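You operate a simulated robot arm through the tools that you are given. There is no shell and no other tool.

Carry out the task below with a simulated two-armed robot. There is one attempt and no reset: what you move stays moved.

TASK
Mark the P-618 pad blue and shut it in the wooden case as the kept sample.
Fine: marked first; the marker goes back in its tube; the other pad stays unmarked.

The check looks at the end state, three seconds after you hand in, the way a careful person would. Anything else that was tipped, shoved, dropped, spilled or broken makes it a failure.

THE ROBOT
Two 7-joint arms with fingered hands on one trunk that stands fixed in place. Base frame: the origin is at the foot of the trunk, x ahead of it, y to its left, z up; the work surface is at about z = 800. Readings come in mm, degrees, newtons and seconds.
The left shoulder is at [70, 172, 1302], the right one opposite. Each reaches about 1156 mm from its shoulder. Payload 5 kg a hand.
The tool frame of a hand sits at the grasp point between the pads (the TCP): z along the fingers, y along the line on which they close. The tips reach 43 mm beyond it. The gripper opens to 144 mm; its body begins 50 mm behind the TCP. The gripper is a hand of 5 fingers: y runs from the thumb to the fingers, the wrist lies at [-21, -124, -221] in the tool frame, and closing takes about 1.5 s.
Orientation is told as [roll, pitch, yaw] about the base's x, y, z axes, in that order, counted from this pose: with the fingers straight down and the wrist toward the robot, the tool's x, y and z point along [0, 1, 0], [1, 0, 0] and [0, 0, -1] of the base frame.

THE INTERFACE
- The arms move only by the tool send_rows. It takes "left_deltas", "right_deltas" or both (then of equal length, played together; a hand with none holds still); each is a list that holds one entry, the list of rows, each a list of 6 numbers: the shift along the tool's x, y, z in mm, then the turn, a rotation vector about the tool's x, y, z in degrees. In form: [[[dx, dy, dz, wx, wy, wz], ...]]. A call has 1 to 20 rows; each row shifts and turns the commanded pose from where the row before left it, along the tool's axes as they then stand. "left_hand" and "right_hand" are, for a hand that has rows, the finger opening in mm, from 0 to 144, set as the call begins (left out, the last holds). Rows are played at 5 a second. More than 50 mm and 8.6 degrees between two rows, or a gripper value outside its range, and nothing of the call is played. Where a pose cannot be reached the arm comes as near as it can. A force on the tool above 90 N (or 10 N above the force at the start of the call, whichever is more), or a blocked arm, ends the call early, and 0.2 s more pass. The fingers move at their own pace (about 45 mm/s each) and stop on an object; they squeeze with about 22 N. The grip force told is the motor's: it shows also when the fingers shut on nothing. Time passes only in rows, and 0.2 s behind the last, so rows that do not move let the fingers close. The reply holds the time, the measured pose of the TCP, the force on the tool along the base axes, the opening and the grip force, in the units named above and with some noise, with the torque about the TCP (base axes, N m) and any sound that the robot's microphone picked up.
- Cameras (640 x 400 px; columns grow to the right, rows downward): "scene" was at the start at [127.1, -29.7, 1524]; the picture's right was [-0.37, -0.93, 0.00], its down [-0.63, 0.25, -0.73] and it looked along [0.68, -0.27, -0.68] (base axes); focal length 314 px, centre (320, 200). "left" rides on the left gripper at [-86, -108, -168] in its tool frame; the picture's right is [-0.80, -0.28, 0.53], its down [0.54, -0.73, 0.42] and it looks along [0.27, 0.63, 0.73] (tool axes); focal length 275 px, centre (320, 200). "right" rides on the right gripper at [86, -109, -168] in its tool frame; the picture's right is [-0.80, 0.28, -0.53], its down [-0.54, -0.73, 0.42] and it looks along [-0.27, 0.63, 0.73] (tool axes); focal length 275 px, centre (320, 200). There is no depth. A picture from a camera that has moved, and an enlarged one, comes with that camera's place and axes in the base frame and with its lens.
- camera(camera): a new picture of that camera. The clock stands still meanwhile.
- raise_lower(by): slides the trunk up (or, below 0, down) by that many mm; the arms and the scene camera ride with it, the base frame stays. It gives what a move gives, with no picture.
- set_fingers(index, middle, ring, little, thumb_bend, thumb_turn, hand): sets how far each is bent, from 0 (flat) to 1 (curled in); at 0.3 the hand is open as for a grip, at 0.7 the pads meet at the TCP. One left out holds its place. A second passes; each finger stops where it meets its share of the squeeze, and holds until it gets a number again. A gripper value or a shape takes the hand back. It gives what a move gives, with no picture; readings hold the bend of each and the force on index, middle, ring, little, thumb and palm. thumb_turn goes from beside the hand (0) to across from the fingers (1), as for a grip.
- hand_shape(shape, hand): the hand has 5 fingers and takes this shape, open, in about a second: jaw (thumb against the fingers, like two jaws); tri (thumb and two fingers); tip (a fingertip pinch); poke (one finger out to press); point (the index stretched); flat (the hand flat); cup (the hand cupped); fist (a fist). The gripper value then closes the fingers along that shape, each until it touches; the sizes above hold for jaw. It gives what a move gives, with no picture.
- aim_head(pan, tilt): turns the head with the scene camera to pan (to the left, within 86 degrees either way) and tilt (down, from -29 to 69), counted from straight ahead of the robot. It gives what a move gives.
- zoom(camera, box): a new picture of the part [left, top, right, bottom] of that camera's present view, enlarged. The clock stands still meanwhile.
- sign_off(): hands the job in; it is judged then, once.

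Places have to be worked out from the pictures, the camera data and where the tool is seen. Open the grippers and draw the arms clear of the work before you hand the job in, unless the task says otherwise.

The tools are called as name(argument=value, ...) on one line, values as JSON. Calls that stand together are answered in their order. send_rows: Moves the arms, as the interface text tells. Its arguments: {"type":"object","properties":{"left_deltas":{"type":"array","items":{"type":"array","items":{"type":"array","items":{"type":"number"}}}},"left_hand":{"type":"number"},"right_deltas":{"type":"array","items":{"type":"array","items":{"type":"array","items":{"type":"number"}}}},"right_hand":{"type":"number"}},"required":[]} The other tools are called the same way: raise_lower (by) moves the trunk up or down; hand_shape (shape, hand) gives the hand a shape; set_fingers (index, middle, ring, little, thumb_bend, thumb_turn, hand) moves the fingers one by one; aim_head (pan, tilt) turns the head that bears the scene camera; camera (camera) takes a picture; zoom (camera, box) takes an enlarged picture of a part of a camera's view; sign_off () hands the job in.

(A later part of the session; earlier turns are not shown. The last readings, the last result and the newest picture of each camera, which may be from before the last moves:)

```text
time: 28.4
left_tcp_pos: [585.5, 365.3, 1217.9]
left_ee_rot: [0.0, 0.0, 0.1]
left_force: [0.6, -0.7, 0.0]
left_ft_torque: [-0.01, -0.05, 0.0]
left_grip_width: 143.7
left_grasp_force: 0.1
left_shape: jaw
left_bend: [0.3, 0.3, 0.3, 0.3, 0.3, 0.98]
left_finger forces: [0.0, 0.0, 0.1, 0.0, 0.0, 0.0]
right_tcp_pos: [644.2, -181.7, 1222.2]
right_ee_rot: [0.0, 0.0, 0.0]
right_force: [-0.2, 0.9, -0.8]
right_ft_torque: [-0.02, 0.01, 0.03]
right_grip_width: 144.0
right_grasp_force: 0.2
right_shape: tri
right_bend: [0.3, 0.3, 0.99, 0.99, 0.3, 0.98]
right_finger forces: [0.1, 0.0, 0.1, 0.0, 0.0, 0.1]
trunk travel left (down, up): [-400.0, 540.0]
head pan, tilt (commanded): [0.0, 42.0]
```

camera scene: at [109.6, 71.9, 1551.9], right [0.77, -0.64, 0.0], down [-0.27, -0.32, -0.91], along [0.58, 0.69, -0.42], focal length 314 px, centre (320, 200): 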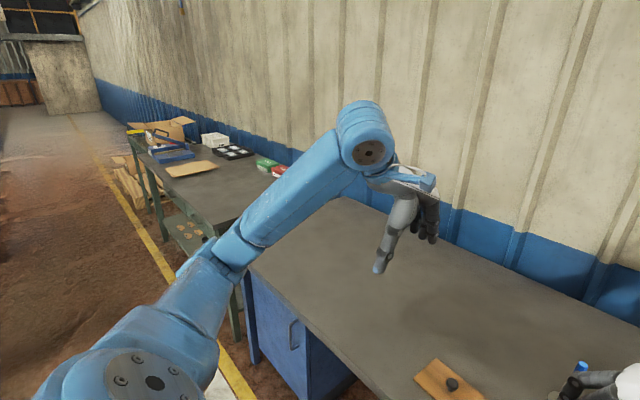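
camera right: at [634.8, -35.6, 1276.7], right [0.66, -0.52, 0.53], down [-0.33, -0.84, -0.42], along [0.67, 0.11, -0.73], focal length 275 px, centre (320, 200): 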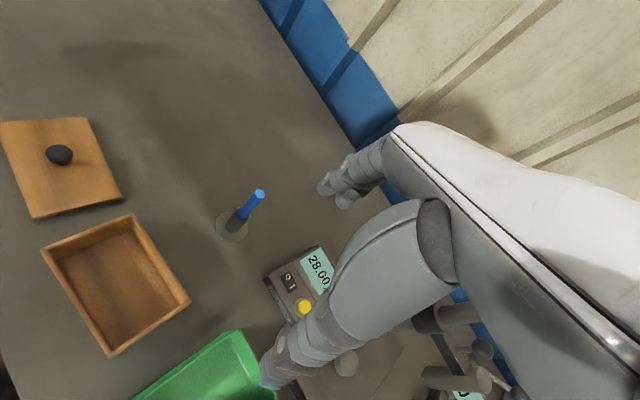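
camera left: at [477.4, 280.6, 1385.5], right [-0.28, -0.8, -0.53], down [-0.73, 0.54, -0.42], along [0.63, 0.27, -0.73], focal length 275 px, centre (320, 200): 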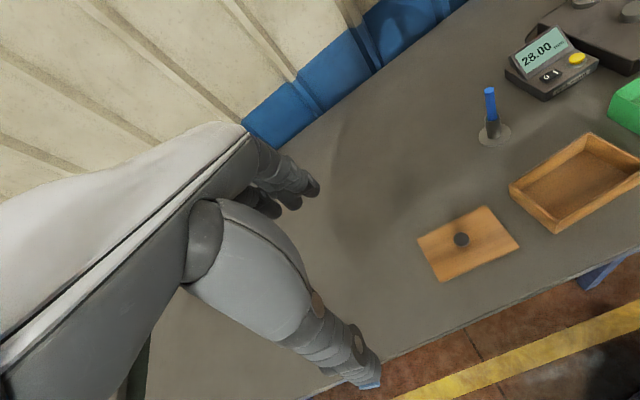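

The right hand is back at yaw 0. I now send the right hand over the pads for inspection and bring the left hand toward the marker at height 1218, at the same time.

send_rows(right_deltas=[[[-45, 0, 0, 0, 0, 0], [-45, 0, 0, 0, 0, 0], [-45, 0, 0, 0, 0, 0], [-45, 0, 0, 0, 0, 0], [-45, 0, 0, 0, 0, 0], [-45, 0, 0, 0, 0, 0], [-45, 0, 0, 0, 0, 0], [-45, 0, 0, 0, 0, 0], [-45, 0, 0, 0, 0, 0], [0, 0, 0, 0, 0, 0]]], left_deltas=[[[-33.2, 29.4, 0, 0, 0, 0], [-33.2, 29.4, 0, 0, 0, 0], [-33.2, 29.4, 0, 0, 0, 0], [-33.2, 29.4, 0, 0, 0, 0], [-33.2, 29.4, 0, 0, 0, 0], [-33.2, 29.4, 0, 0, 0, 0], [-33.2, 29.4, 0, 0, 0, 0], [-33.2, 29.4, 0, 0, 0, 0], [-33.2, 29.4, 0, 0, 0, 0], [0, 0, 0, 0, 0, 0]]])

hand_shape(shape="tri", hand="left")

camera(camera="scene")

camera(camera="right")

camera(camera="left")

```text
time: 30.6
left_tcp_pos: [852.5, 71.3, 1216.7]
left_ee_rot: [-0.2, 0.0, 0.1]
left_force: [-0.5, 1.3, 0.2]
left_ft_torque: [-0.06, -0.02, -0.02]
left_grip_width: 144.2
left_grasp_force: 0.0
left_shape: jaw
left_bend: [0.3, 0.3, 0.3, 0.3, 0.3, 0.98]
left_finger forces: [0.0, 0.0, 0.0, 0.0, 0.0, 0.0]
right_tcp_pos: [646.2, -587.3, 1224.1]
right_ee_rot: [0.0, -0.1, 0.1]
right_force: [-0.3, 1.3, 0.0]
right_ft_torque: [-0.07, 0.0, -0.02]
right_grip_width: 143.8
right_grasp_force: 0.0
right_shape: tri
right_bend: [0.3, 0.3, 0.99, 0.99, 0.3, 0.98]
right_finger forces: [0.0, 0.0, 0.0, 0.0, 0.0, 0.1]
trunk travel left (down, up): [-400.0, 540.0]
head pan, tilt (commanded): [0.0, 42.0]
```

```text
time: 31.5
left_tcp_pos: [853.5, 69.3, 1216.3]
left_ee_rot: [0.1, 0.1, 0.0]
left_force: [0.9, 0.0, -0.5]
left_ft_torque: [0.01, -0.01, -0.05]
left_grip_width: 143.6
left_grasp_force: 0.1
left_shape: tri
left_bend: [0.3, 0.3, 0.99, 0.99, 0.3, 0.98]
left_finger forces: [0.1, 0.0, 0.0, 0.0, 0.1, 0.0]
right_tcp_pos: [646.4, -590.3, 1221.4]
right_ee_rot: [0.0, 0.1, 0.0]
right_force: [0.4, -0.8, -0.1]
right_ft_torque: [0.01, 0.02, -0.04]
right_grip_width: 143.9
right_grasp_force: 0.0
right_shape: tri
right_bend: [0.3, 0.3, 0.99, 0.99, 0.3, 0.98]
right_finger forces: [0.0, 0.0, 0.1, 0.0, 0.1, 0.0]
trunk travel left (down, up): [-400.0, 540.0]
head pan, tilt (commanded): [0.0, 42.0]
```

```text
taken
camera scene: at [134.2, 0.4, 1525.6], right [0.0, -1.0, 0.0], down [-0.67, 0.0, -0.74], along [0.74, 0.0, -0.67], focal length 314 px, centre (320, 200)
```

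scene: 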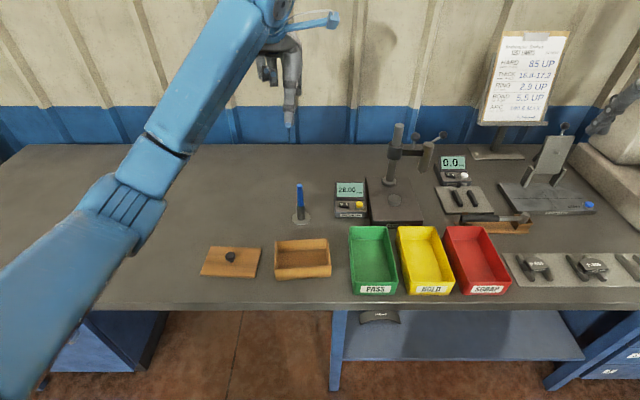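

```text
taken
camera right: at [538.2, -502.8, 1389.9], right [0.28, -0.8, 0.53], down [-0.73, -0.54, -0.42], along [0.63, -0.27, -0.73], focal length 275 px, centre (320, 200)
```

right: 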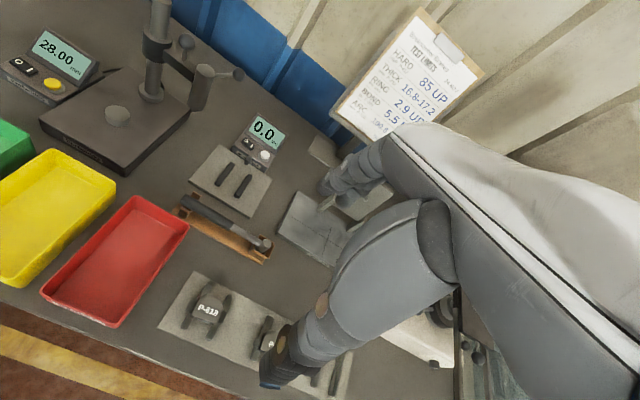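

```text
taken
camera left: at [744.5, -17.1, 1383.2], right [-0.28, -0.8, -0.53], down [-0.73, 0.54, -0.42], along [0.63, 0.27, -0.73], focal length 275 px, centre (320, 200)
```

left: 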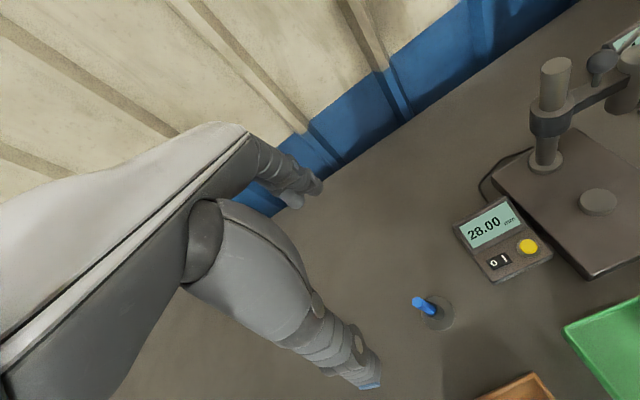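

The left arm reaches the marker pose easily with zero yaw. I test how far right the left hand can go at this height, turning it to yaw -40° while moving toward (740, -200).

send_rows(left_deltas=[[[0, 0, 0, 0, 0, 8], [0, 0, 0, 0, 0, 8], [0, 0, 0, 0, 0, 8], [0, 0, 0, 0, 0, 8], [0, 0, 0, 0, 0, 8], [-45, 10, 0, 0, 0, 0], [-45, 10, 0, 0, 0, 0], [-45, 10, 0, 0, 0, 0], [-45, 10, 0, 0, 0, 0], [-45, 10, 0, 0, 0, 0], [-45, 10, 0, 0, 0, 0], [0, 0, 0, 0, 0, 0]]])

camera(camera="scene")

```text
time: 34.1
left_tcp_pos: [722.8, -176.8, 1216.5]
left_ee_rot: [-0.1, 0.0, -39.9]
left_force: [-0.1, 0.3, -0.4]
left_ft_torque: [-0.02, 0.0, 0.02]
left_grip_width: 143.7
left_grasp_force: 0.0
left_shape: tri
left_bend: [0.3, 0.3, 0.99, 0.99, 0.3, 0.97]
left_finger forces: [0.1, 0.0, 0.1, 0.1, 0.0, 0.0]
right_tcp_pos: [646.0, -587.6, 1222.1]
right_ee_rot: [0.1, 0.0, -0.1]
right_force: [0.0, 0.1, 0.4]
right_ft_torque: [-0.05, 0.03, 0.03]
right_grip_width: 144.0
right_grasp_force: 0.0
right_shape: tri
right_bend: [0.3, 0.3, 0.99, 0.99, 0.3, 0.98]
right_finger forces: [0.0, 0.0, 0.0, 0.1, 0.0, 0.0]
trunk travel left (down, up): [-400.0, 540.0]
head pan, tilt (commanded): [0.0, 42.0]
```

```text
taken
camera scene: at [134.4, 2.1, 1525.6], right [0.0, -1.0, 0.0], down [-0.67, 0.0, -0.74], along [0.74, 0.0, -0.67], focal length 314 px, centre (320, 200)
```

scene: 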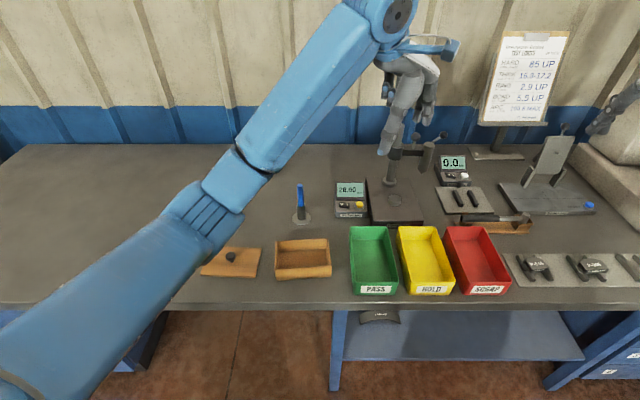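

The left arm has no trouble here, so it may be able to do the whole job, including the pad on the right. I move the right arm back and to the right out of the way, then extend the left toward (660, -540) at height.

send_rows(right_deltas=[[[-29, -36, 0, 0, 0, 0], [-29, -36, 0, 0, 0, 0], [-29, -36, 0, 0, 0, 0], [-29, -36, 0, 0, 0, 0], [-29, -36, 0, 0, 0, 0], [-29, -36, 0, 0, 0, 0], [0, 0, 0, 0, 0, 0]]])

send_rows(left_deltas=[[[-37.8, 21, 0, 0, 0, 0], [-37.8, 21, 0, 0, 0, 0], [-37.8, 21, 0, 0, 0, 0], [-37.8, 21, 0, 0, 0, 0], [-37.8, 21, 0, 0, 0, 0], [-37.8, 21, 0, 0, 0, 0], [-37.8, 21, 0, 0, 0, 0], [-37.8, 21, 0, 0, 0, 0], [0, 0, 0, 0, 0, 0]]])

camera(camera="scene")

camera(camera="left")

```text
time: 35.7
left_tcp_pos: [723.4, -178.0, 1215.8]
left_ee_rot: [-0.1, 0.1, -40.0]
left_force: [-0.3, -0.1, 0.2]
left_ft_torque: [-0.05, 0.02, 0.01]
left_grip_width: 143.8
left_grasp_force: 0.1
left_shape: tri
left_bend: [0.3, 0.3, 0.99, 0.99, 0.3, 0.97]
left_finger forces: [0.0, 0.0, 0.0, 0.0, 0.1, 0.1]
right_tcp_pos: [429.3, -762.8, 1221.4]
right_ee_rot: [0.0, 0.1, 0.0]
right_force: [0.3, 0.1, 0.5]
right_ft_torque: [0.05, 0.03, 0.0]
right_grip_width: 143.8
right_grasp_force: 0.1
right_shape: tri
right_bend: [0.3, 0.3, 0.99, 0.99, 0.3, 0.98]
right_finger forces: [0.0, 0.0, 0.1, 0.0, 0.1, 0.1]
trunk travel left (down, up): [-400.0, 540.0]
head pan, tilt (commanded): [0.0, 42.0]
```

```text
time: 37.7
left_tcp_pos: [668.4, -472.7, 1222.0]
left_ee_rot: [-0.1, -0.1, -39.9]
left_force: [0.4, 0.4, -0.5]
left_ft_torque: [-0.04, 0.0, -0.01]
left_grip_width: 143.5
left_grasp_force: 0.2
left_shape: tri
left_bend: [0.3, 0.3, 0.99, 0.99, 0.3, 0.97]
left_finger forces: [0.0, 0.1, 0.0, 0.1, 0.1, 0.1]
left hand out of reach, approached as far as the arm can: row 8
right_tcp_pos: [429.8, -761.9, 1222.1]
right_ee_rot: [0.0, 0.1, 0.1]
right_force: [0.4, 0.8, 0.6]
right_ft_torque: [-0.02, 0.04, -0.01]
right_grip_width: 143.7
right_grasp_force: 0.3
right_shape: tri
right_bend: [0.3, 0.3, 0.99, 0.99, 0.3, 0.98]
right_finger forces: [0.0, 0.0, 0.0, 0.0, 0.1, 0.1]
trunk travel left (down, up): [-400.0, 540.0]
head pan, tilt (commanded): [0.0, 42.0]
```

```text
taken
camera scene: at [134.8, 1.5, 1525.6], right [0.0, -1.0, 0.0], down [-0.67, 0.0, -0.74], along [0.74, 0.0, -0.67], focal length 314 px, centre (320, 200)
```

scene: 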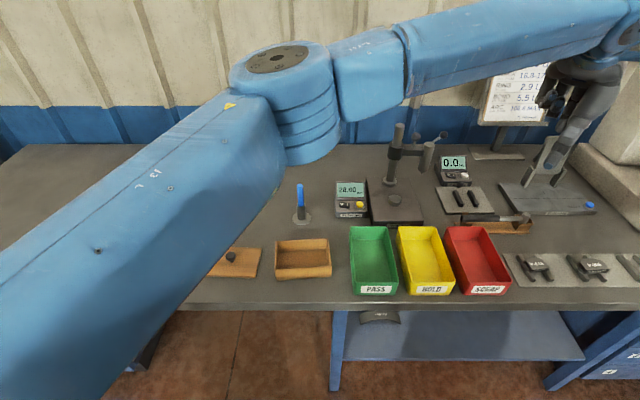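

```text
taken
camera left: at [530.4, -468.7, 1389.0], right [-0.73, -0.43, -0.53], down [-0.21, 0.88, -0.42], along [0.65, -0.2, -0.73], focal length 275 px, centre (320, 200)
```

left: 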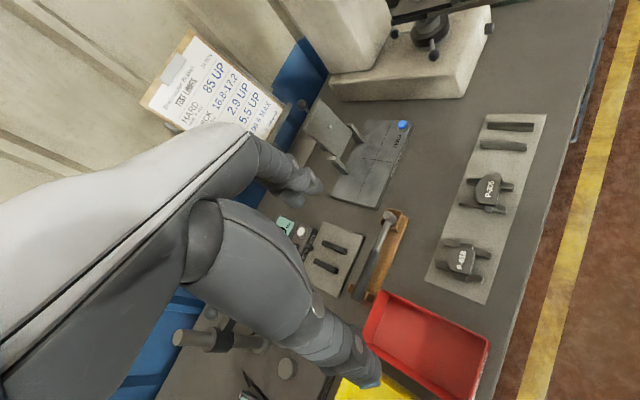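

The left hand got to (668, -473) before the limit at yaw -40°. I turn it further to yaw -80°, lower it a bit and try to get over the pad at (652, -586).

send_rows(left_deltas=[[[0, 0, 30, 0, 0, 8], [0, 0, 30, 0, 0, 8], [0, 0, 30, 0, 0, 8], [0, 0, 30, 0, 0, 8], [0, 0, 30, 0, 0, 8], [-12, 36, 0, 0, 0, 0], [-12, 36, 0, 0, 0, 0], [-12, 36, 0, 0, 0, 0], [0, 0, 30, 0, 0, 0], [0, 0, 0, 0, 0, 0]]])

camera(camera="scene")

camera(camera="left")

```text
time: 39.9
left_tcp_pos: [663.6, -486.0, 1041.4]
left_ee_rot: [0.0, 0.0, -79.9]
left_force: [-0.2, -0.4, -0.7]
left_ft_torque: [0.0, 0.0, 0.03]
left_grip_width: 143.7
left_grasp_force: 0.2
left_shape: tri
left_bend: [0.3, 0.3, 0.99, 0.99, 0.3, 0.97]
left_finger forces: [0.0, 0.0, 0.0, 0.0, 0.0, 0.1]
left hand out of reach, approached as far as the arm can: row 6, 7, 8
right_tcp_pos: [428.2, -762.8, 1222.5]
right_ee_rot: [0.0, 0.0, 0.0]
right_force: [1.1, -0.6, 0.0]
right_ft_torque: [-0.03, 0.0, 0.01]
right_grip_width: 143.9
right_grasp_force: 0.0
right_shape: tri
right_bend: [0.3, 0.3, 0.99, 0.99, 0.3, 0.98]
right_finger forces: [0.0, 0.0, 0.0, 0.0, 0.1, 0.0]
trunk travel left (down, up): [-400.0, 540.0]
head pan, tilt (commanded): [0.0, 42.0]
```

```text
taken
camera scene: at [133.4, 0.8, 1525.7], right [0.0, -1.0, 0.0], down [-0.67, 0.0, -0.74], along [0.74, 0.0, -0.67], focal length 314 px, centre (320, 200)
```

scene: 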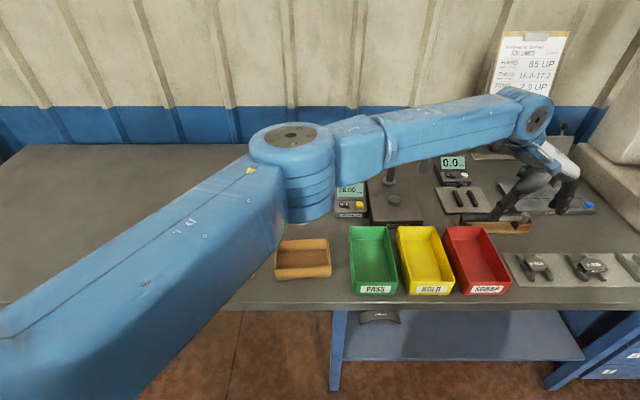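

```text
taken
camera left: at [560.4, -393.3, 1207.6], right [-0.83, 0.14, -0.53], down [0.41, 0.81, -0.42], along [0.37, -0.57, -0.73], focal length 275 px, centre (320, 200)
```

left: 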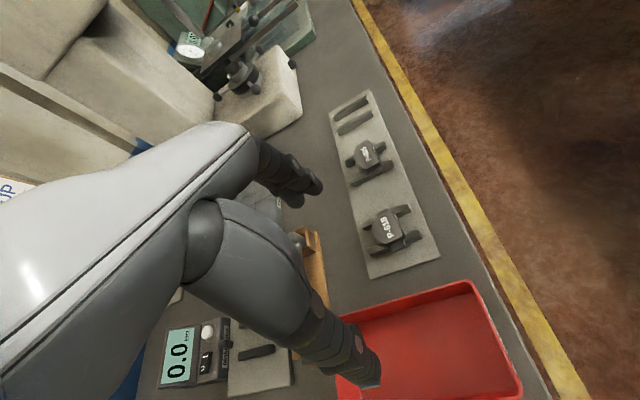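

The left arm stops at (664, -486), about 100 mm short of the pad, even though it can handle marker and case. By mirror symmetry the right arm would reach all places if its elbow were lower, so I draw the left arm back and then try to re-posture the right arm.

send_rows(left_deltas=[[[0, 0, -45, 0, 0, 0], [0, 0, -45, 0, 0, 0], [0, 0, -45, 0, 0, 0], [0, 0, -45, 0, 0, 0], [0, 0, 0, 0, 0, -8], [0, 0, 0, 0, 0, -8], [0, 0, 0, 0, 0, -8], [0, 0, 0, 0, 0, -8], [0, 0, 0, 0, 0, -8], [37.8, -21, 0, 0, 0, 0], [37.8, -21, 0, 0, 0, 0], [37.8, -21, 0, 0, 0, 0], [37.8, -21, 0, 0, 0, 0], [37.8, -21, 0, 0, 0, 0], [37.8, -21, 0, 0, 0, 0], [37.8, -21, 0, 0, 0, 0], [37.8, -21, 0, 0, 0, 0], [45, -10, 0, 0, 0, 0], [45, -10, 0, 0, 0, 0], [0, 0, 0, 0, 0, 0]]])

send_rows(left_deltas=[[[45, -10, 0, 0, 0, 0], [45, -10, 0, 0, 0, 0], [45, -10, 0, 0, 0, 0], [45, -10, 0, 0, 0, 0], [0, 0, 0, 0, 0, -8], [0, 0, 0, 0, 0, -8], [0, 0, 0, 0, 0, -8], [0, 0, 0, 0, 0, -8], [0, 0, 0, 0, 0, -8], [33.2, -29.4, 0, 0, 0, 0], [33.2, -29.4, 0, 0, 0, 0], [33.2, -29.4, 0, 0, 0, 0], [33.2, -29.4, 0, 0, 0, 0], [33.2, -29.4, 0, 0, 0, 0], [33.2, -29.4, 0, 0, 0, 0], [33.2, -29.4, 0, 0, 0, 0], [33.2, -29.4, 0, 0, 0, 0], [33.2, -29.4, 0, 0, 0, 0], [0, 0, 0, 0, 0, 0]]])

```text
time: 44.1
left_tcp_pos: [797.8, -45.2, 1222.4]
left_ee_rot: [0.0, -0.1, -39.9]
left_force: [-0.5, 0.2, 0.7]
left_ft_torque: [0.02, 0.0, 0.02]
left_grip_width: 143.9
left_grasp_force: 0.1
left_shape: tri
left_bend: [0.3, 0.3, 0.99, 0.99, 0.3, 0.98]
left_finger forces: [0.0, 0.0, 0.0, 0.0, 0.1, 0.1]
left hand out of reach, approached as far as the arm can: row 3, 4
right_tcp_pos: [429.0, -763.1, 1221.3]
right_ee_rot: [0.0, 0.1, 0.0]
right_force: [-0.1, -1.4, -0.7]
right_ft_torque: [0.01, 0.01, -0.01]
right_grip_width: 143.8
right_grasp_force: 0.1
right_shape: tri
right_bend: [0.3, 0.3, 0.99, 0.99, 0.3, 0.98]
right_finger forces: [0.0, 0.0, 0.0, 0.0, 0.1, 0.0]
trunk travel left (down, up): [-400.0, 540.0]
head pan, tilt (commanded): [0.0, 42.0]
```

```text
time: 48.1
left_tcp_pos: [617.9, 418.6, 1226.3]
left_ee_rot: [0.1, 0.1, 0.1]
left_force: [1.4, -0.7, 0.2]
left_ft_torque: [0.07, 0.05, 0.01]
left_grip_width: 144.2
left_grasp_force: 0.0
left_shape: tri
left_bend: [0.3, 0.3, 0.99, 0.99, 0.3, 0.98]
left_finger forces: [0.1, 0.0, 0.0, 0.0, 0.1, 0.0]
right_tcp_pos: [429.6, -763.8, 1221.1]
right_ee_rot: [0.0, 0.2, 0.0]
right_force: [0.4, -0.7, -0.3]
right_ft_torque: [0.04, 0.04, -0.01]
right_grip_width: 144.1
right_grasp_force: 0.0
right_shape: tri
right_bend: [0.3, 0.3, 0.99, 0.99, 0.3, 0.98]
right_finger forces: [0.0, 0.0, 0.0, 0.0, 0.1, 0.0]
trunk travel left (down, up): [-400.0, 540.0]
head pan, tilt (commanded): [0.0, 42.0]
```

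The left arm is parked at (618, 419, 1226). I look at the right arm's present posture.

aim_head(pan=-62, tilt=20)

camera(camera="scene")

```text
time: 49.5
left_tcp_pos: [617.6, 419.4, 1225.7]
left_ee_rot: [0.0, 0.0, 0.0]
left_force: [0.5, -0.1, 0.3]
left_ft_torque: [-0.03, 0.0, -0.03]
left_grip_width: 144.0
left_grasp_force: 0.1
left_shape: tri
left_bend: [0.3, 0.3, 0.99, 0.99, 0.3, 0.98]
left_finger forces: [0.2, 0.0, 0.0, 0.0, 0.0, 0.1]
right_tcp_pos: [429.2, -761.6, 1222.0]
right_ee_rot: [0.0, -0.1, 0.0]
right_force: [0.0, -0.1, -0.2]
right_ft_torque: [-0.03, 0.01, 0.01]
right_grip_width: 143.8
right_grasp_force: 0.2
right_shape: tri
right_bend: [0.3, 0.3, 0.99, 0.99, 0.3, 0.98]
right_finger forces: [0.1, 0.1, 0.0, 0.0, 0.0, 0.0]
trunk travel left (down, up): [-400.0, 540.0]
head pan, tilt (commanded): [-62.0, 20.0]
```

```text
taken
camera scene: at [93.8, -81.1, 1560.0], right [-0.88, -0.47, 0.0], down [-0.16, 0.3, -0.94], along [0.44, -0.83, -0.34], focal length 314 px, centre (320, 200)
```

scene: 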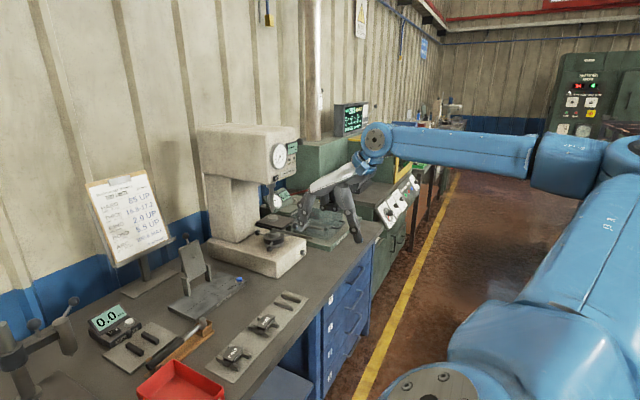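

The right elbow is raised and out. I bring the right hand to about (600, -450), then pitch its fingers forward and lower it, which should pull the elbow down.

send_rows(right_deltas=[[[39.3, 21.4, 0, 0, 0, 0], [39.3, 21.4, 0, 0, 0, 0], [39.3, 21.4, 0, 0, 0, 0], [39.3, 21.4, 0, 0, 0, 0], [39.3, 21.4, 0, 0, 0, 0], [39.3, 21.4, 0, 0, 0, 0], [39.3, 21.4, 0, 0, 0, 0], [39.3, 21.4, 0, 0, 0, 0], [0, 0, 0, -8, 0, 0], [0, 0, 0, -8, 0, 0], [0, 0, 0, -8, 0, 0], [0, 0, 0, -8, 0, 0], [0, 0, 0, -8, 0, 0], [0, 0, 0, -8, 0, 0], [0, 0, 0, -8, 0, 0], [0, 0, 0, -8, 0, 0], [0, 0, 0, -8, 0, 0], [0, 0, 0, 0, 0, 0]]])

camera(camera="scene")

```text
time: 53.3
left_tcp_pos: [618.0, 420.7, 1225.3]
left_ee_rot: [0.1, 0.0, 0.0]
left_force: [-0.7, 0.1, 0.1]
left_ft_torque: [0.01, -0.01, -0.01]
left_grip_width: 144.0
left_grasp_force: 0.1
left_shape: tri
left_bend: [0.3, 0.3, 0.99, 0.99, 0.3, 0.98]
left_finger forces: [0.0, 0.1, 0.0, 0.0, 0.0, 0.0]
right_tcp_pos: [598.7, -447.2, 1223.2]
right_ee_rot: [0.1, -72.1, -0.1]
right_force: [0.1, 0.3, 0.2]
right_ft_torque: [0.01, 0.01, -0.01]
right_grip_width: 143.8
right_grasp_force: 0.0
right_shape: tri
right_bend: [0.3, 0.3, 0.99, 0.99, 0.3, 0.98]
right_finger forces: [0.0, 0.1, 0.0, 0.0, 0.0, 0.0]
trunk travel left (down, up): [-400.0, 540.0]
head pan, tilt (commanded): [-62.0, 20.0]
```

```text
taken
camera scene: at [93.1, -80.8, 1560.1], right [-0.88, -0.47, 0.0], down [-0.16, 0.3, -0.94], along [0.44, -0.83, -0.34], focal length 314 px, centre (320, 200)
```

scene: 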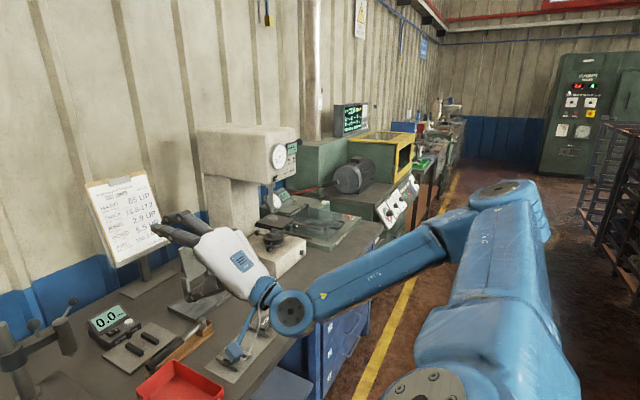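

The elbow is still above the wrist. I extend the arm forward with fingers pointing ahead, then supinate the hand while extended, so the roll carries the elbow downward.

send_rows(right_deltas=[[[0, 15, 46, 0, 0, 0], [0, 15, 46, 0, 0, 0], [0, 15, 46, 0, 0, 0], [0, 15, 46, 0, 0, 0], [0, 15, 46, 0, 0, 0], [0, 15, 46, 0, 0, 0], [0, 15, 46, 0, 0, 0], [0, 0, 0, 0, 0, 8], [0, 0, 0, 0, 0, 8], [0, 0, 0, 0, 0, 8], [0, 0, 0, 0, 0, 8], [0, 0, 0, 0, 0, 8], [0, 0, 0, 0, 0, 8], [0, 0, 0, 0, 0, 8], [0, 0, 0, 0, 0, 8], [0, 0, 0, 0, 0, 0]]])

camera(camera="scene")

```text
time: 56.7
left_tcp_pos: [617.6, 418.3, 1226.1]
left_ee_rot: [0.1, 0.1, 0.0]
left_force: [0.3, -1.4, -0.2]
left_ft_torque: [0.05, 0.01, 0.0]
left_grip_width: 143.9
left_grasp_force: 0.0
left_shape: tri
left_bend: [0.3, 0.3, 0.99, 0.99, 0.3, 0.98]
left_finger forces: [0.0, 0.0, 0.0, 0.0, 0.0, 0.0]
right_tcp_pos: [937.6, -446.7, 1223.0]
right_ee_rot: [70.1, -24.5, -81.4]
right_force: [-0.1, -0.1, 0.1]
right_ft_torque: [-0.01, 0.01, 0.03]
right_grip_width: 143.7
right_grasp_force: 0.1
right_shape: tri
right_bend: [0.3, 0.3, 0.99, 0.99, 0.3, 0.98]
right_finger forces: [0.1, 0.0, 0.0, 0.0, 0.1, 0.0]
trunk travel left (down, up): [-400.0, 540.0]
head pan, tilt (commanded): [-62.0, 20.0]
```

```text
taken
camera scene: at [93.9, -82.0, 1560.0], right [-0.88, -0.47, 0.0], down [-0.16, 0.3, -0.94], along [0.44, -0.83, -0.34], focal length 314 px, centre (320, 200)
```

scene: 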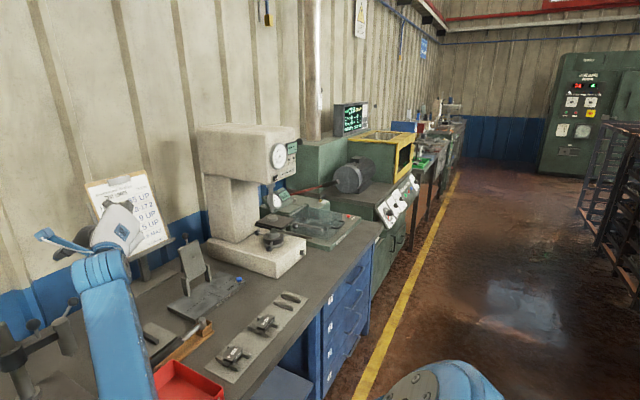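

The upper arm has dropped out of view, so the elbow is now low. I look further down to confirm the posture.

aim_head(pan=-40, tilt=50)

camera(camera="scene")

```text
time: 57.6
left_tcp_pos: [618.3, 420.3, 1225.8]
left_ee_rot: [0.0, 0.0, 0.0]
left_force: [-0.8, 0.6, 0.2]
left_ft_torque: [-0.01, 0.03, 0.01]
left_grip_width: 144.0
left_grasp_force: 0.1
left_shape: tri
left_bend: [0.3, 0.3, 0.99, 0.99, 0.3, 0.98]
left_finger forces: [0.0, 0.0, 0.0, 0.0, 0.0, 0.0]
right_tcp_pos: [937.8, -445.5, 1222.6]
right_ee_rot: [70.1, -24.5, -81.4]
right_force: [0.4, 0.5, 0.1]
right_ft_torque: [-0.02, 0.02, 0.01]
right_grip_width: 144.0
right_grasp_force: 0.1
right_shape: tri
right_bend: [0.3, 0.3, 0.99, 0.99, 0.3, 0.98]
right_finger forces: [0.1, 0.0, 0.0, 0.1, 0.1, 0.0]
trunk travel left (down, up): [-400.0, 540.0]
head pan, tilt (commanded): [-40.0, 50.0]
```

```text
taken
camera scene: at [109.3, -48.2, 1514.5], right [-0.64, -0.77, 0.0], down [-0.59, 0.49, -0.64], along [0.49, -0.41, -0.77], focal length 314 px, centre (320, 200)
```

scene: 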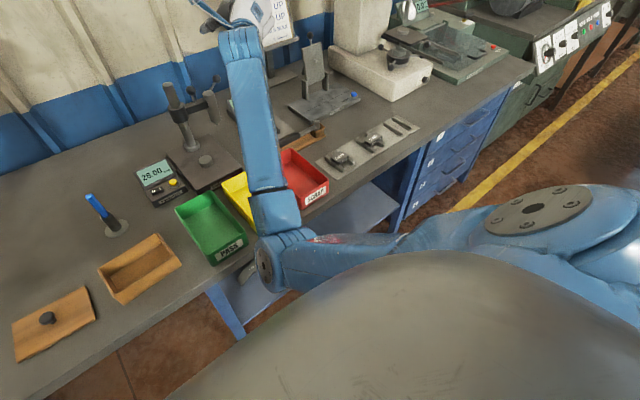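

The right elbow is now low, at roughly (374, -175, 1006). I draw the hand back to bend the elbow, then undo the roll and the pitch so the fingers point down again.

send_rows(right_deltas=[[[-13.9, -6.8, -47, 0, 0, 0], [-13.9, -6.8, -47, 0, 0, 0], [-13.9, -6.8, -47, 0, 0, 0], [-13.9, -6.8, -47, 0, 0, 0], [0, 0, 0, 0, 0, -8], [0, 0, 0, 0, 0, -8], [0, 0, 0, 0, 0, -8], [0, 0, 0, 0, 0, -8], [0, 0, 0, 0, 0, -8], [0, 0, 0, 0, 0, -8], [0, 0, 0, 0, 0, -8], [0, 0, 0, 0, 0, -8], [0, 0, 0, 0, 0, 0]]])

camera(camera="scene")

```text
time: 60.4
left_tcp_pos: [618.6, 421.1, 1225.6]
left_ee_rot: [-0.1, 0.1, 0.0]
left_force: [0.8, 0.3, 0.2]
left_ft_torque: [-0.06, 0.0, 0.01]
left_grip_width: 143.7
left_grasp_force: 0.1
left_shape: tri
left_bend: [0.3, 0.3, 0.99, 0.99, 0.3, 0.98]
left_finger forces: [0.0, 0.0, 0.0, 0.0, 0.0, 0.0]
right_tcp_pos: [741.5, -446.1, 1222.0]
right_ee_rot: [-0.1, -71.9, 0.3]
right_force: [-0.5, 0.1, -0.2]
right_ft_torque: [-0.01, 0.01, 0.0]
right_grip_width: 143.7
right_grasp_force: 0.1
right_shape: tri
right_bend: [0.3, 0.3, 0.99, 0.99, 0.3, 0.98]
right_finger forces: [0.1, 0.0, 0.1, 0.1, 0.1, 0.0]
trunk travel left (down, up): [-400.0, 540.0]
head pan, tilt (commanded): [-40.0, 50.0]
```

```text
taken
camera scene: at [109.7, -47.3, 1514.4], right [-0.64, -0.77, 0.0], down [-0.59, 0.49, -0.64], along [0.49, -0.41, -0.77], focal length 314 px, centre (320, 200)
```

scene: 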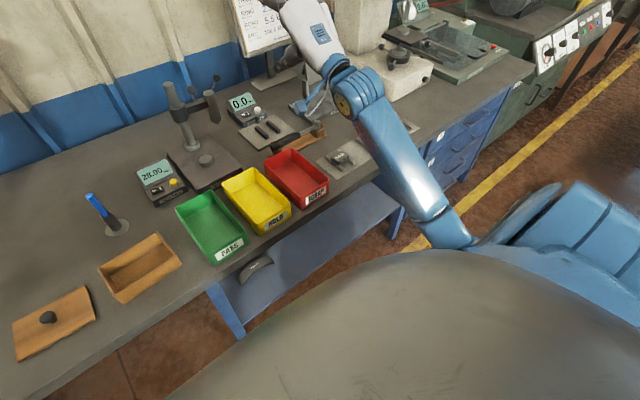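

Good: elbow low, forearm pointing forward. Now I pitch the fingers back down and check the posture.

send_rows(right_deltas=[[[0, 0, 0, 8, 0, 0], [0, 0, 0, 8, 0, 0], [0, 0, 0, 8, 0, 0], [0, 0, 0, 8, 0, 0], [0, 0, 0, 8, 0, 0], [0, 0, 0, 8, 0, 0], [0, 0, 0, 8, 0, 0], [0, 0, 0, 8, 0, 0], [0, 0, 0, 8, 0, 0], [0, 0, 0, 0, 0, 0]]])

camera(camera="scene")

```text
time: 62.6
left_tcp_pos: [618.3, 418.7, 1225.0]
left_ee_rot: [-0.1, 0.0, 0.0]
left_force: [0.1, -0.3, 0.2]
left_ft_torque: [0.0, -0.02, 0.02]
left_grip_width: 143.9
left_grasp_force: 0.1
left_shape: tri
left_bend: [0.3, 0.3, 0.99, 0.99, 0.3, 0.98]
left_finger forces: [0.0, 0.1, 0.1, 0.1, 0.0, 0.0]
right_tcp_pos: [740.6, -448.6, 1222.1]
right_ee_rot: [0.0, 0.1, -0.1]
right_force: [-0.4, 0.9, 0.1]
right_ft_torque: [0.01, -0.03, 0.01]
right_grip_width: 144.1
right_grasp_force: 0.1
right_shape: tri
right_bend: [0.3, 0.3, 0.99, 0.99, 0.3, 0.98]
right_finger forces: [0.0, 0.1, 0.0, 0.0, 0.1, 0.0]
trunk travel left (down, up): [-400.0, 540.0]
head pan, tilt (commanded): [-40.0, 50.0]
```

```text
taken
camera scene: at [108.6, -48.7, 1514.5], right [-0.64, -0.77, 0.0], down [-0.59, 0.49, -0.64], along [0.49, -0.41, -0.77], focal length 314 px, centre (320, 200)
```

scene: 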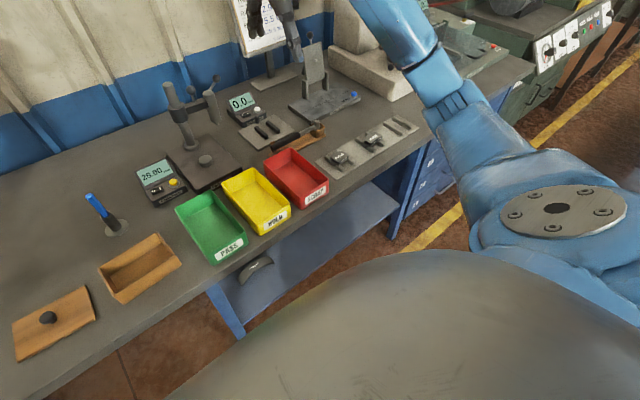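

The right arm now mirrors the left arm's posture. I retry the move to above the marker at (853, 66) at z=1222.

send_rows(right_deltas=[[[46.8, 10.2, 0, 0, 0, 0], [46.8, 10.2, 0, 0, 0, 0], [46.8, 10.2, 0, 0, 0, 0], [46.8, 10.2, 0, 0, 0, 0], [46.8, 10.2, 0, 0, 0, 0], [46.8, 10.2, 0, 0, 0, 0], [46.8, 10.2, 0, 0, 0, 0], [46.8, 10.2, 0, 0, 0, 0], [46.8, 10.2, 0, 0, 0, 0], [46.8, 10.2, 0, 0, 0, 0], [46.8, 10.2, 0, 0, 0, 0], [0, 0, 0, 0, 0, 0]]])

aim_head(pan=0, tilt=42)

camera(camera="scene")

```text
time: 65.2
left_tcp_pos: [618.8, 418.4, 1226.7]
left_ee_rot: [0.0, 0.0, 0.0]
left_force: [0.3, -0.2, 0.1]
left_ft_torque: [0.06, 0.02, 0.01]
left_grip_width: 144.0
left_grasp_force: 0.1
left_shape: tri
left_bend: [0.3, 0.3, 0.99, 0.99, 0.3, 0.98]
left_finger forces: [0.0, 0.1, 0.1, 0.0, 0.0, 0.0]
right_tcp_pos: [850.8, 62.6, 1223.9]
right_ee_rot: [0.0, 0.0, -0.1]
right_force: [-0.7, -0.3, 0.4]
right_ft_torque: [0.02, 0.01, 0.02]
right_grip_width: 144.0
right_grasp_force: 0.0
right_shape: tri
right_bend: [0.3, 0.3, 0.99, 0.99, 0.3, 0.97]
right_finger forces: [0.1, 0.0, 0.0, 0.0, 0.0, 0.0]
trunk travel left (down, up): [-400.0, 540.0]
head pan, tilt (commanded): [-40.0, 50.0]
```

```text
time: 66.3
left_tcp_pos: [617.5, 421.0, 1225.8]
left_ee_rot: [0.0, 0.0, 0.0]
left_force: [0.0, 0.8, 0.4]
left_ft_torque: [0.0, 0.02, 0.04]
left_grip_width: 143.8
left_grasp_force: 0.0
left_shape: tri
left_bend: [0.3, 0.3, 0.99, 0.99, 0.3, 0.98]
left_finger forces: [0.0, 0.0, 0.1, 0.1, 0.0, 0.0]
right_tcp_pos: [851.0, 64.5, 1223.8]
right_ee_rot: [0.0, 0.0, -0.1]
right_force: [0.8, -1.0, -0.2]
right_ft_torque: [-0.01, 0.03, 0.02]
right_grip_width: 143.8
right_grasp_force: 0.2
right_shape: tri
right_bend: [0.3, 0.3, 0.99, 0.99, 0.3, 0.97]
right_finger forces: [0.1, 0.1, 0.0, 0.0, 0.0, 0.0]
trunk travel left (down, up): [-400.0, 540.0]
head pan, tilt (commanded): [0.0, 42.0]
```

```text
taken
camera scene: at [134.0, 1.2, 1525.6], right [0.0, -1.0, 0.0], down [-0.67, 0.0, -0.74], along [0.74, 0.0, -0.67], focal length 314 px, centre (320, 200)
```

scene: 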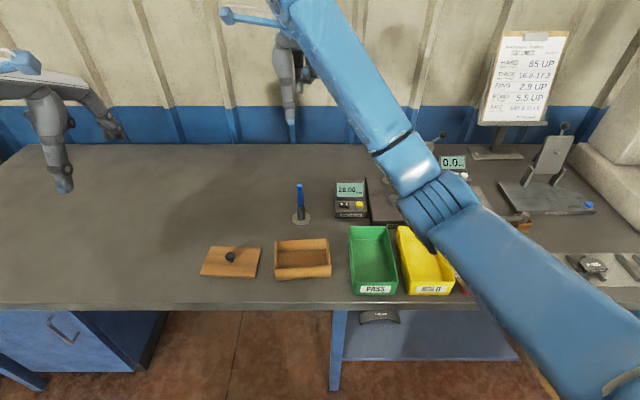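

The right arm now gets to (851, 64) with ease. Before descending I close the tri grip to about 22 mm in the air to see where the fingertips meet relative to the TCP.

send_rows(right_deltas=[[[1.5, 1, 0, 0, 0, 0], [0, 0, 0, 0, 0, 0], [0, 0, 0, 0, 0, 0], [0, 0, 0, 0, 0, 0], [0, 0, 0, 0, 0, 0], [0, 0, 0, 0, 0, 0], [0, 0, 0, 0, 0, 0], [0, 0, 0, 0, 0, 0], [0, 0, 0, 0, 0, 0], [0, 0, 0, 0, 0, 0]]], right_hand=22)

zoom(camera="scene", box=[250, 20, 330, 140])

camera(camera="left")

camera(camera="right")

```text
time: 68.5
left_tcp_pos: [617.4, 419.1, 1224.2]
left_ee_rot: [0.0, -0.1, 0.0]
left_force: [0.9, -0.1, 0.3]
left_ft_torque: [0.01, 0.01, 0.01]
left_grip_width: 143.9
left_grasp_force: 0.1
left_shape: tri
left_bend: [0.3, 0.3, 0.99, 0.99, 0.3, 0.98]
left_finger forces: [0.0, 0.1, 0.0, 0.1, 0.1, 0.0]
right_tcp_pos: [851.9, 66.9, 1225.5]
right_ee_rot: [0.0, 0.0, -0.1]
right_force: [0.9, 0.2, -0.5]
right_ft_torque: [0.04, -0.01, 0.0]
right_grip_width: 22.3
right_grasp_force: 0.1
right_shape: tri
right_bend: [0.73, 0.61, 0.99, 0.99, 0.74, 1.0]
right_finger forces: [0.1, 0.0, 0.1, 0.1, 0.0, 0.0]
trunk travel left (down, up): [-400.0, 540.0]
head pan, tilt (commanded): [0.0, 42.0]
```

```text
3.33 times, centred on (290, 80) of scene
camera zoom: at [134.0, 1.4, 1525.6], right [0.0, -1.0, 0.0], down [-0.67, 0.0, -0.74], along [0.74, 0.0, -0.67], focal length 1046 px, centre (420, 600)
```

zoom: 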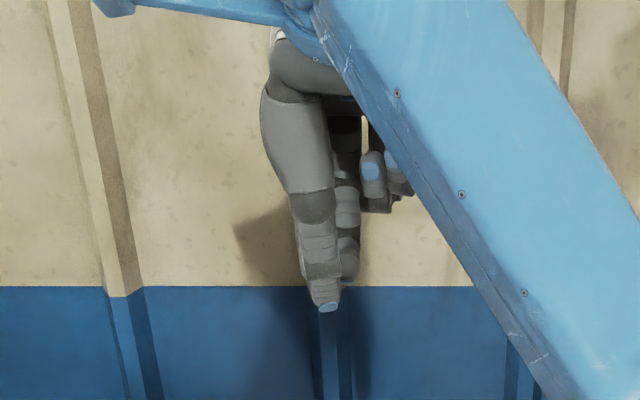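

```text
taken
camera left: at [509.4, 334.7, 1391.9], right [-0.28, -0.8, -0.53], down [-0.73, 0.54, -0.42], along [0.63, 0.27, -0.73], focal length 275 px, centre (320, 200)
```

left: 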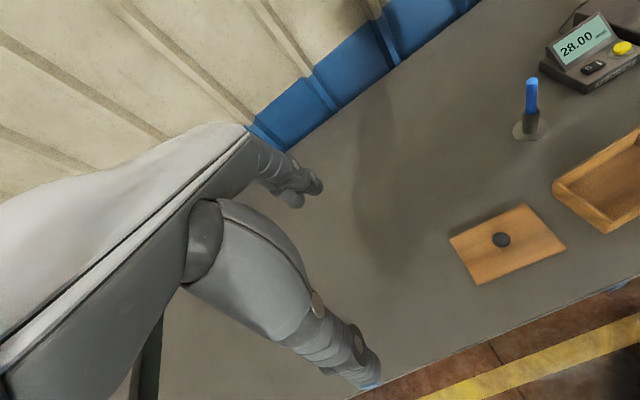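

```text
taken
camera right: at [744.3, 153.7, 1392.1], right [0.28, -0.8, 0.53], down [-0.73, -0.54, -0.42], along [0.63, -0.27, -0.73], focal length 275 px, centre (320, 200)
```

right: 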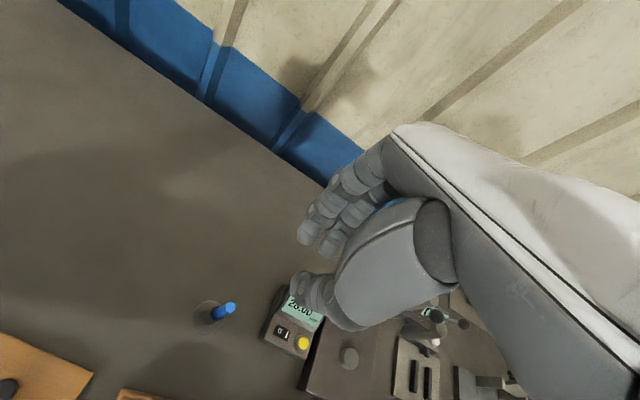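

The thumb tip closes at about tool x≈+2, between index (+10) and middle (-11), so the marker should be centred on the TCP itself. I zoom in with the hand camera to verify the closing line.

zoom(camera="right", box=[260, 180, 380, 330])

zoom(camera="scene", box=[275, 60, 310, 125])

```text
2.67 times, centred on (320, 255) of right
camera zoom: at [744.3, 153.7, 1392.1], right [0.28, -0.8, 0.53], down [-0.73, -0.54, -0.42], along [0.63, -0.27, -0.73], focal length 734 px, centre (320, 53)
```

zoom: 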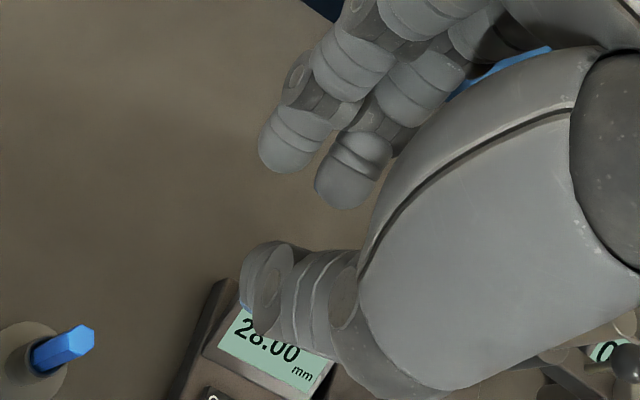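

```text
6.15 times, centred on (292, 92) of scene
camera zoom: at [134.0, 1.4, 1525.6], right [0.0, -1.0, 0.0], down [-0.67, 0.0, -0.74], along [0.74, 0.0, -0.67], focal length 1931 px, centre (489, 862)
```

zoom: 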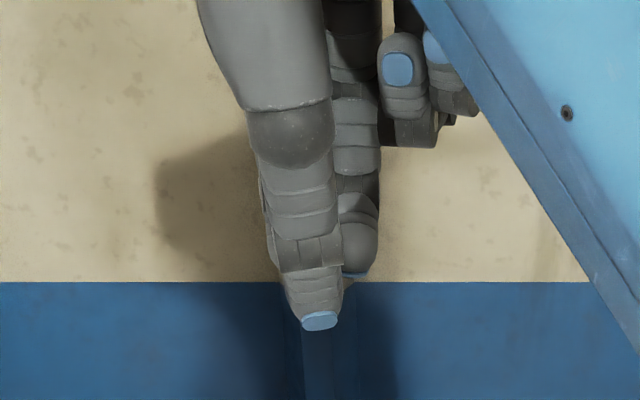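

The geometry fits the stated frame. I reopen to 100 mm, centre the TCP on the marker (853.5, 61.5), and descend to z≈965 for a check.

send_rows(right_deltas=[[[-4.2, 1.6, 0, 0, 0, 0], [0, 0, 0, 0, 0, 0], [0, 0, 0, 0, 0, 0], [0, 0, 0, 0, 0, 0], [0, 0, 44, 0, 0, 0], [0, 0, 44, 0, 0, 0], [0, 0, 44, 0, 0, 0], [0, 0, 44, 0, 0, 0], [0, 0, 44, 0, 0, 0], [0, 0, 40, 0, 0, 0], [0, 0, 0, 0, 0, 0]]], right_hand=100)

camera(camera="scene")

camera(camera="right")

camera(camera="left")

```text
time: 70.9
left_tcp_pos: [617.7, 420.0, 1225.9]
left_ee_rot: [0.0, 0.0, 0.0]
left_force: [0.5, -0.4, 1.0]
left_ft_torque: [-0.01, -0.03, -0.01]
left_grip_width: 143.9
left_grasp_force: 0.0
left_shape: tri
left_bend: [0.3, 0.3, 0.99, 0.99, 0.3, 0.98]
left_finger forces: [0.0, 0.0, 0.1, 0.0, 0.0, 0.1]
right_tcp_pos: [854.5, 70.3, 960.9]
right_ee_rot: [0.1, 0.0, 0.1]
right_force: [-0.3, -0.2, -0.3]
right_ft_torque: [0.02, -0.03, -0.03]
right_grip_width: 99.6
right_grasp_force: 0.2
right_shape: tri
right_bend: [0.73, 0.38, 0.99, 0.99, 0.6, 0.99]
right_finger forces: [0.1, 0.0, 0.0, 0.1, 0.0, 0.0]
trunk travel left (down, up): [-400.0, 540.0]
head pan, tilt (commanded): [0.0, 42.0]
```

```text
taken
camera scene: at [133.6, 1.3, 1525.7], right [0.0, -1.0, 0.0], down [-0.67, 0.0, -0.74], along [0.74, 0.0, -0.67], focal length 314 px, centre (320, 200)
```

scene: 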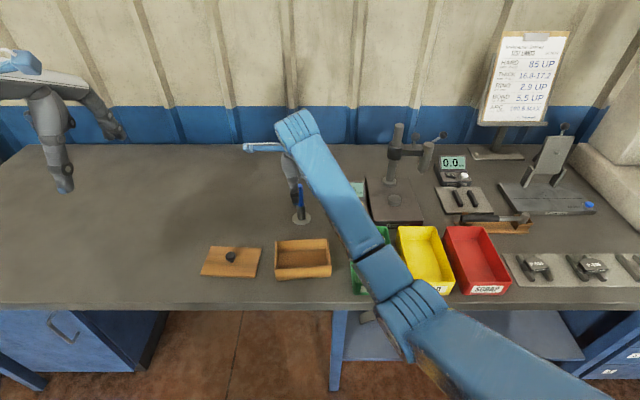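

```text
taken
camera right: at [746.7, 156.7, 1129.8], right [0.28, -0.8, 0.53], down [-0.73, -0.54, -0.42], along [0.63, -0.27, -0.73], focal length 275 px, centre (320, 200)
```

right: 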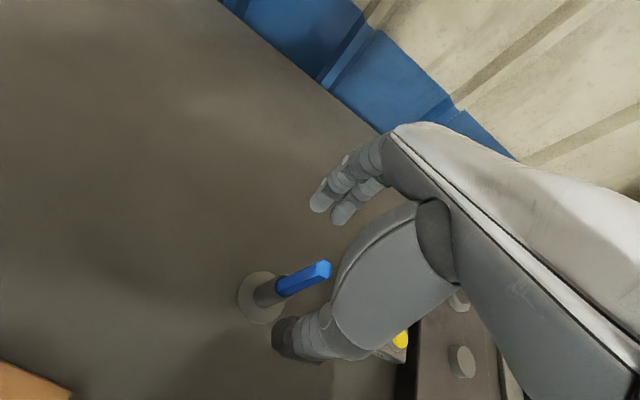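

```text
taken
camera left: at [509.1, 334.6, 1392.1], right [-0.28, -0.8, -0.53], down [-0.73, 0.54, -0.42], along [0.63, 0.27, -0.73], focal length 275 px, centre (320, 200)
```

left: 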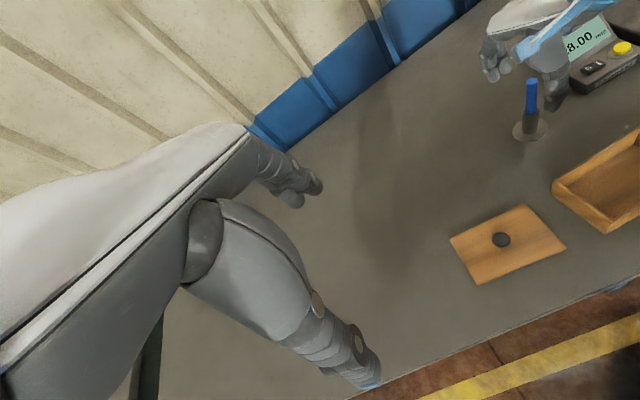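

The reading says y≈70, about 9 mm off what I meant, and the index bend reads 0.73 while open. I take another reading with a still row and zoom in.

send_rows(right_deltas=[[[0, 0, 0, 0, 0, 0], [0, 0, 0, 0, 0, 0], [0, 0, 0, 0, 0, 0]]])

zoom(camera="right", box=[230, 140, 390, 370])

zoom(camera="scene", box=[265, 140, 335, 230])

zoom(camera="left", box=[460, 0, 600, 150])

```text
time: 71.7
left_tcp_pos: [618.4, 420.8, 1225.1]
left_ee_rot: [0.0, 0.1, 0.0]
left_force: [0.4, 0.4, 0.3]
left_ft_torque: [0.02, 0.01, -0.01]
left_grip_width: 143.7
left_grasp_force: 0.2
left_shape: tri
left_bend: [0.3, 0.3, 0.99, 0.99, 0.3, 0.98]
left_finger forces: [0.2, 0.0, 0.0, 0.0, 0.0, 0.1]
right_tcp_pos: [855.9, 69.7, 960.5]
right_ee_rot: [0.0, -0.1, -0.1]
right_force: [0.8, -0.2, -0.2]
right_ft_torque: [-0.01, -0.02, 0.01]
right_grip_width: 99.7
right_grasp_force: 0.0
right_shape: tri
right_bend: [0.73, 0.38, 0.99, 0.99, 0.6, 0.99]
right_finger forces: [0.1, 0.0, 0.0, 0.0, 0.0, 0.0]
trunk travel left (down, up): [-400.0, 540.0]
head pan, tilt (commanded): [0.0, 42.0]
```

```text
1.74 times, centred on (310, 255) of right
camera zoom: at [747.0, 156.8, 1129.7], right [0.28, -0.8, 0.53], down [-0.73, -0.54, -0.42], along [0.63, -0.27, -0.73], focal length 479 px, centre (337, 104)
```

zoom: 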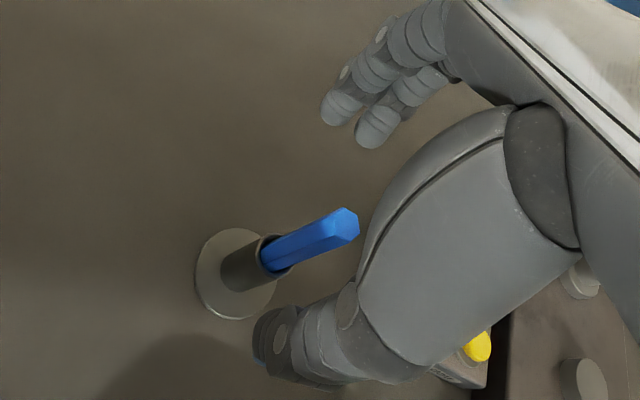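

```text
4.44 times, centred on (300, 185) of scene
camera zoom: at [134.0, 1.5, 1525.6], right [0.0, -1.0, 0.0], down [-0.67, 0.0, -0.74], along [0.74, 0.0, -0.67], focal length 1395 px, centre (409, 267)
```

zoom: 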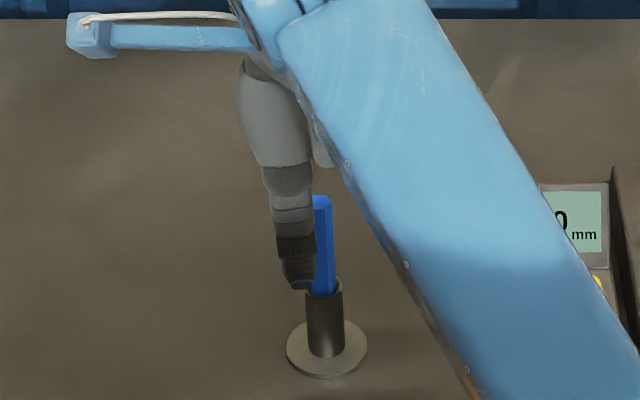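

```text
2.67 times, centred on (530, 75) of left
camera zoom: at [509.4, 334.8, 1391.9], right [-0.28, -0.8, -0.53], down [-0.73, 0.54, -0.42], along [0.63, 0.27, -0.73], focal length 734 px, centre (-240, 533)
```

zoom: 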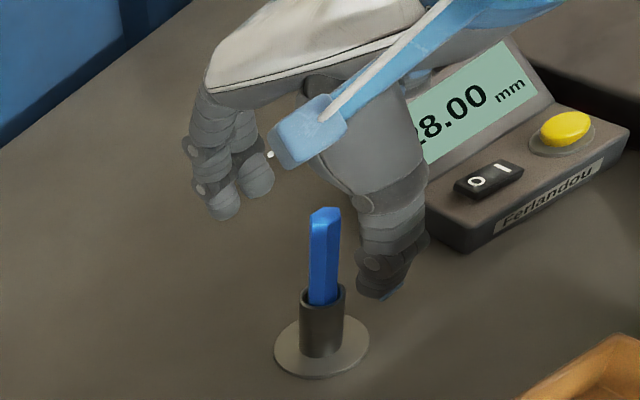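

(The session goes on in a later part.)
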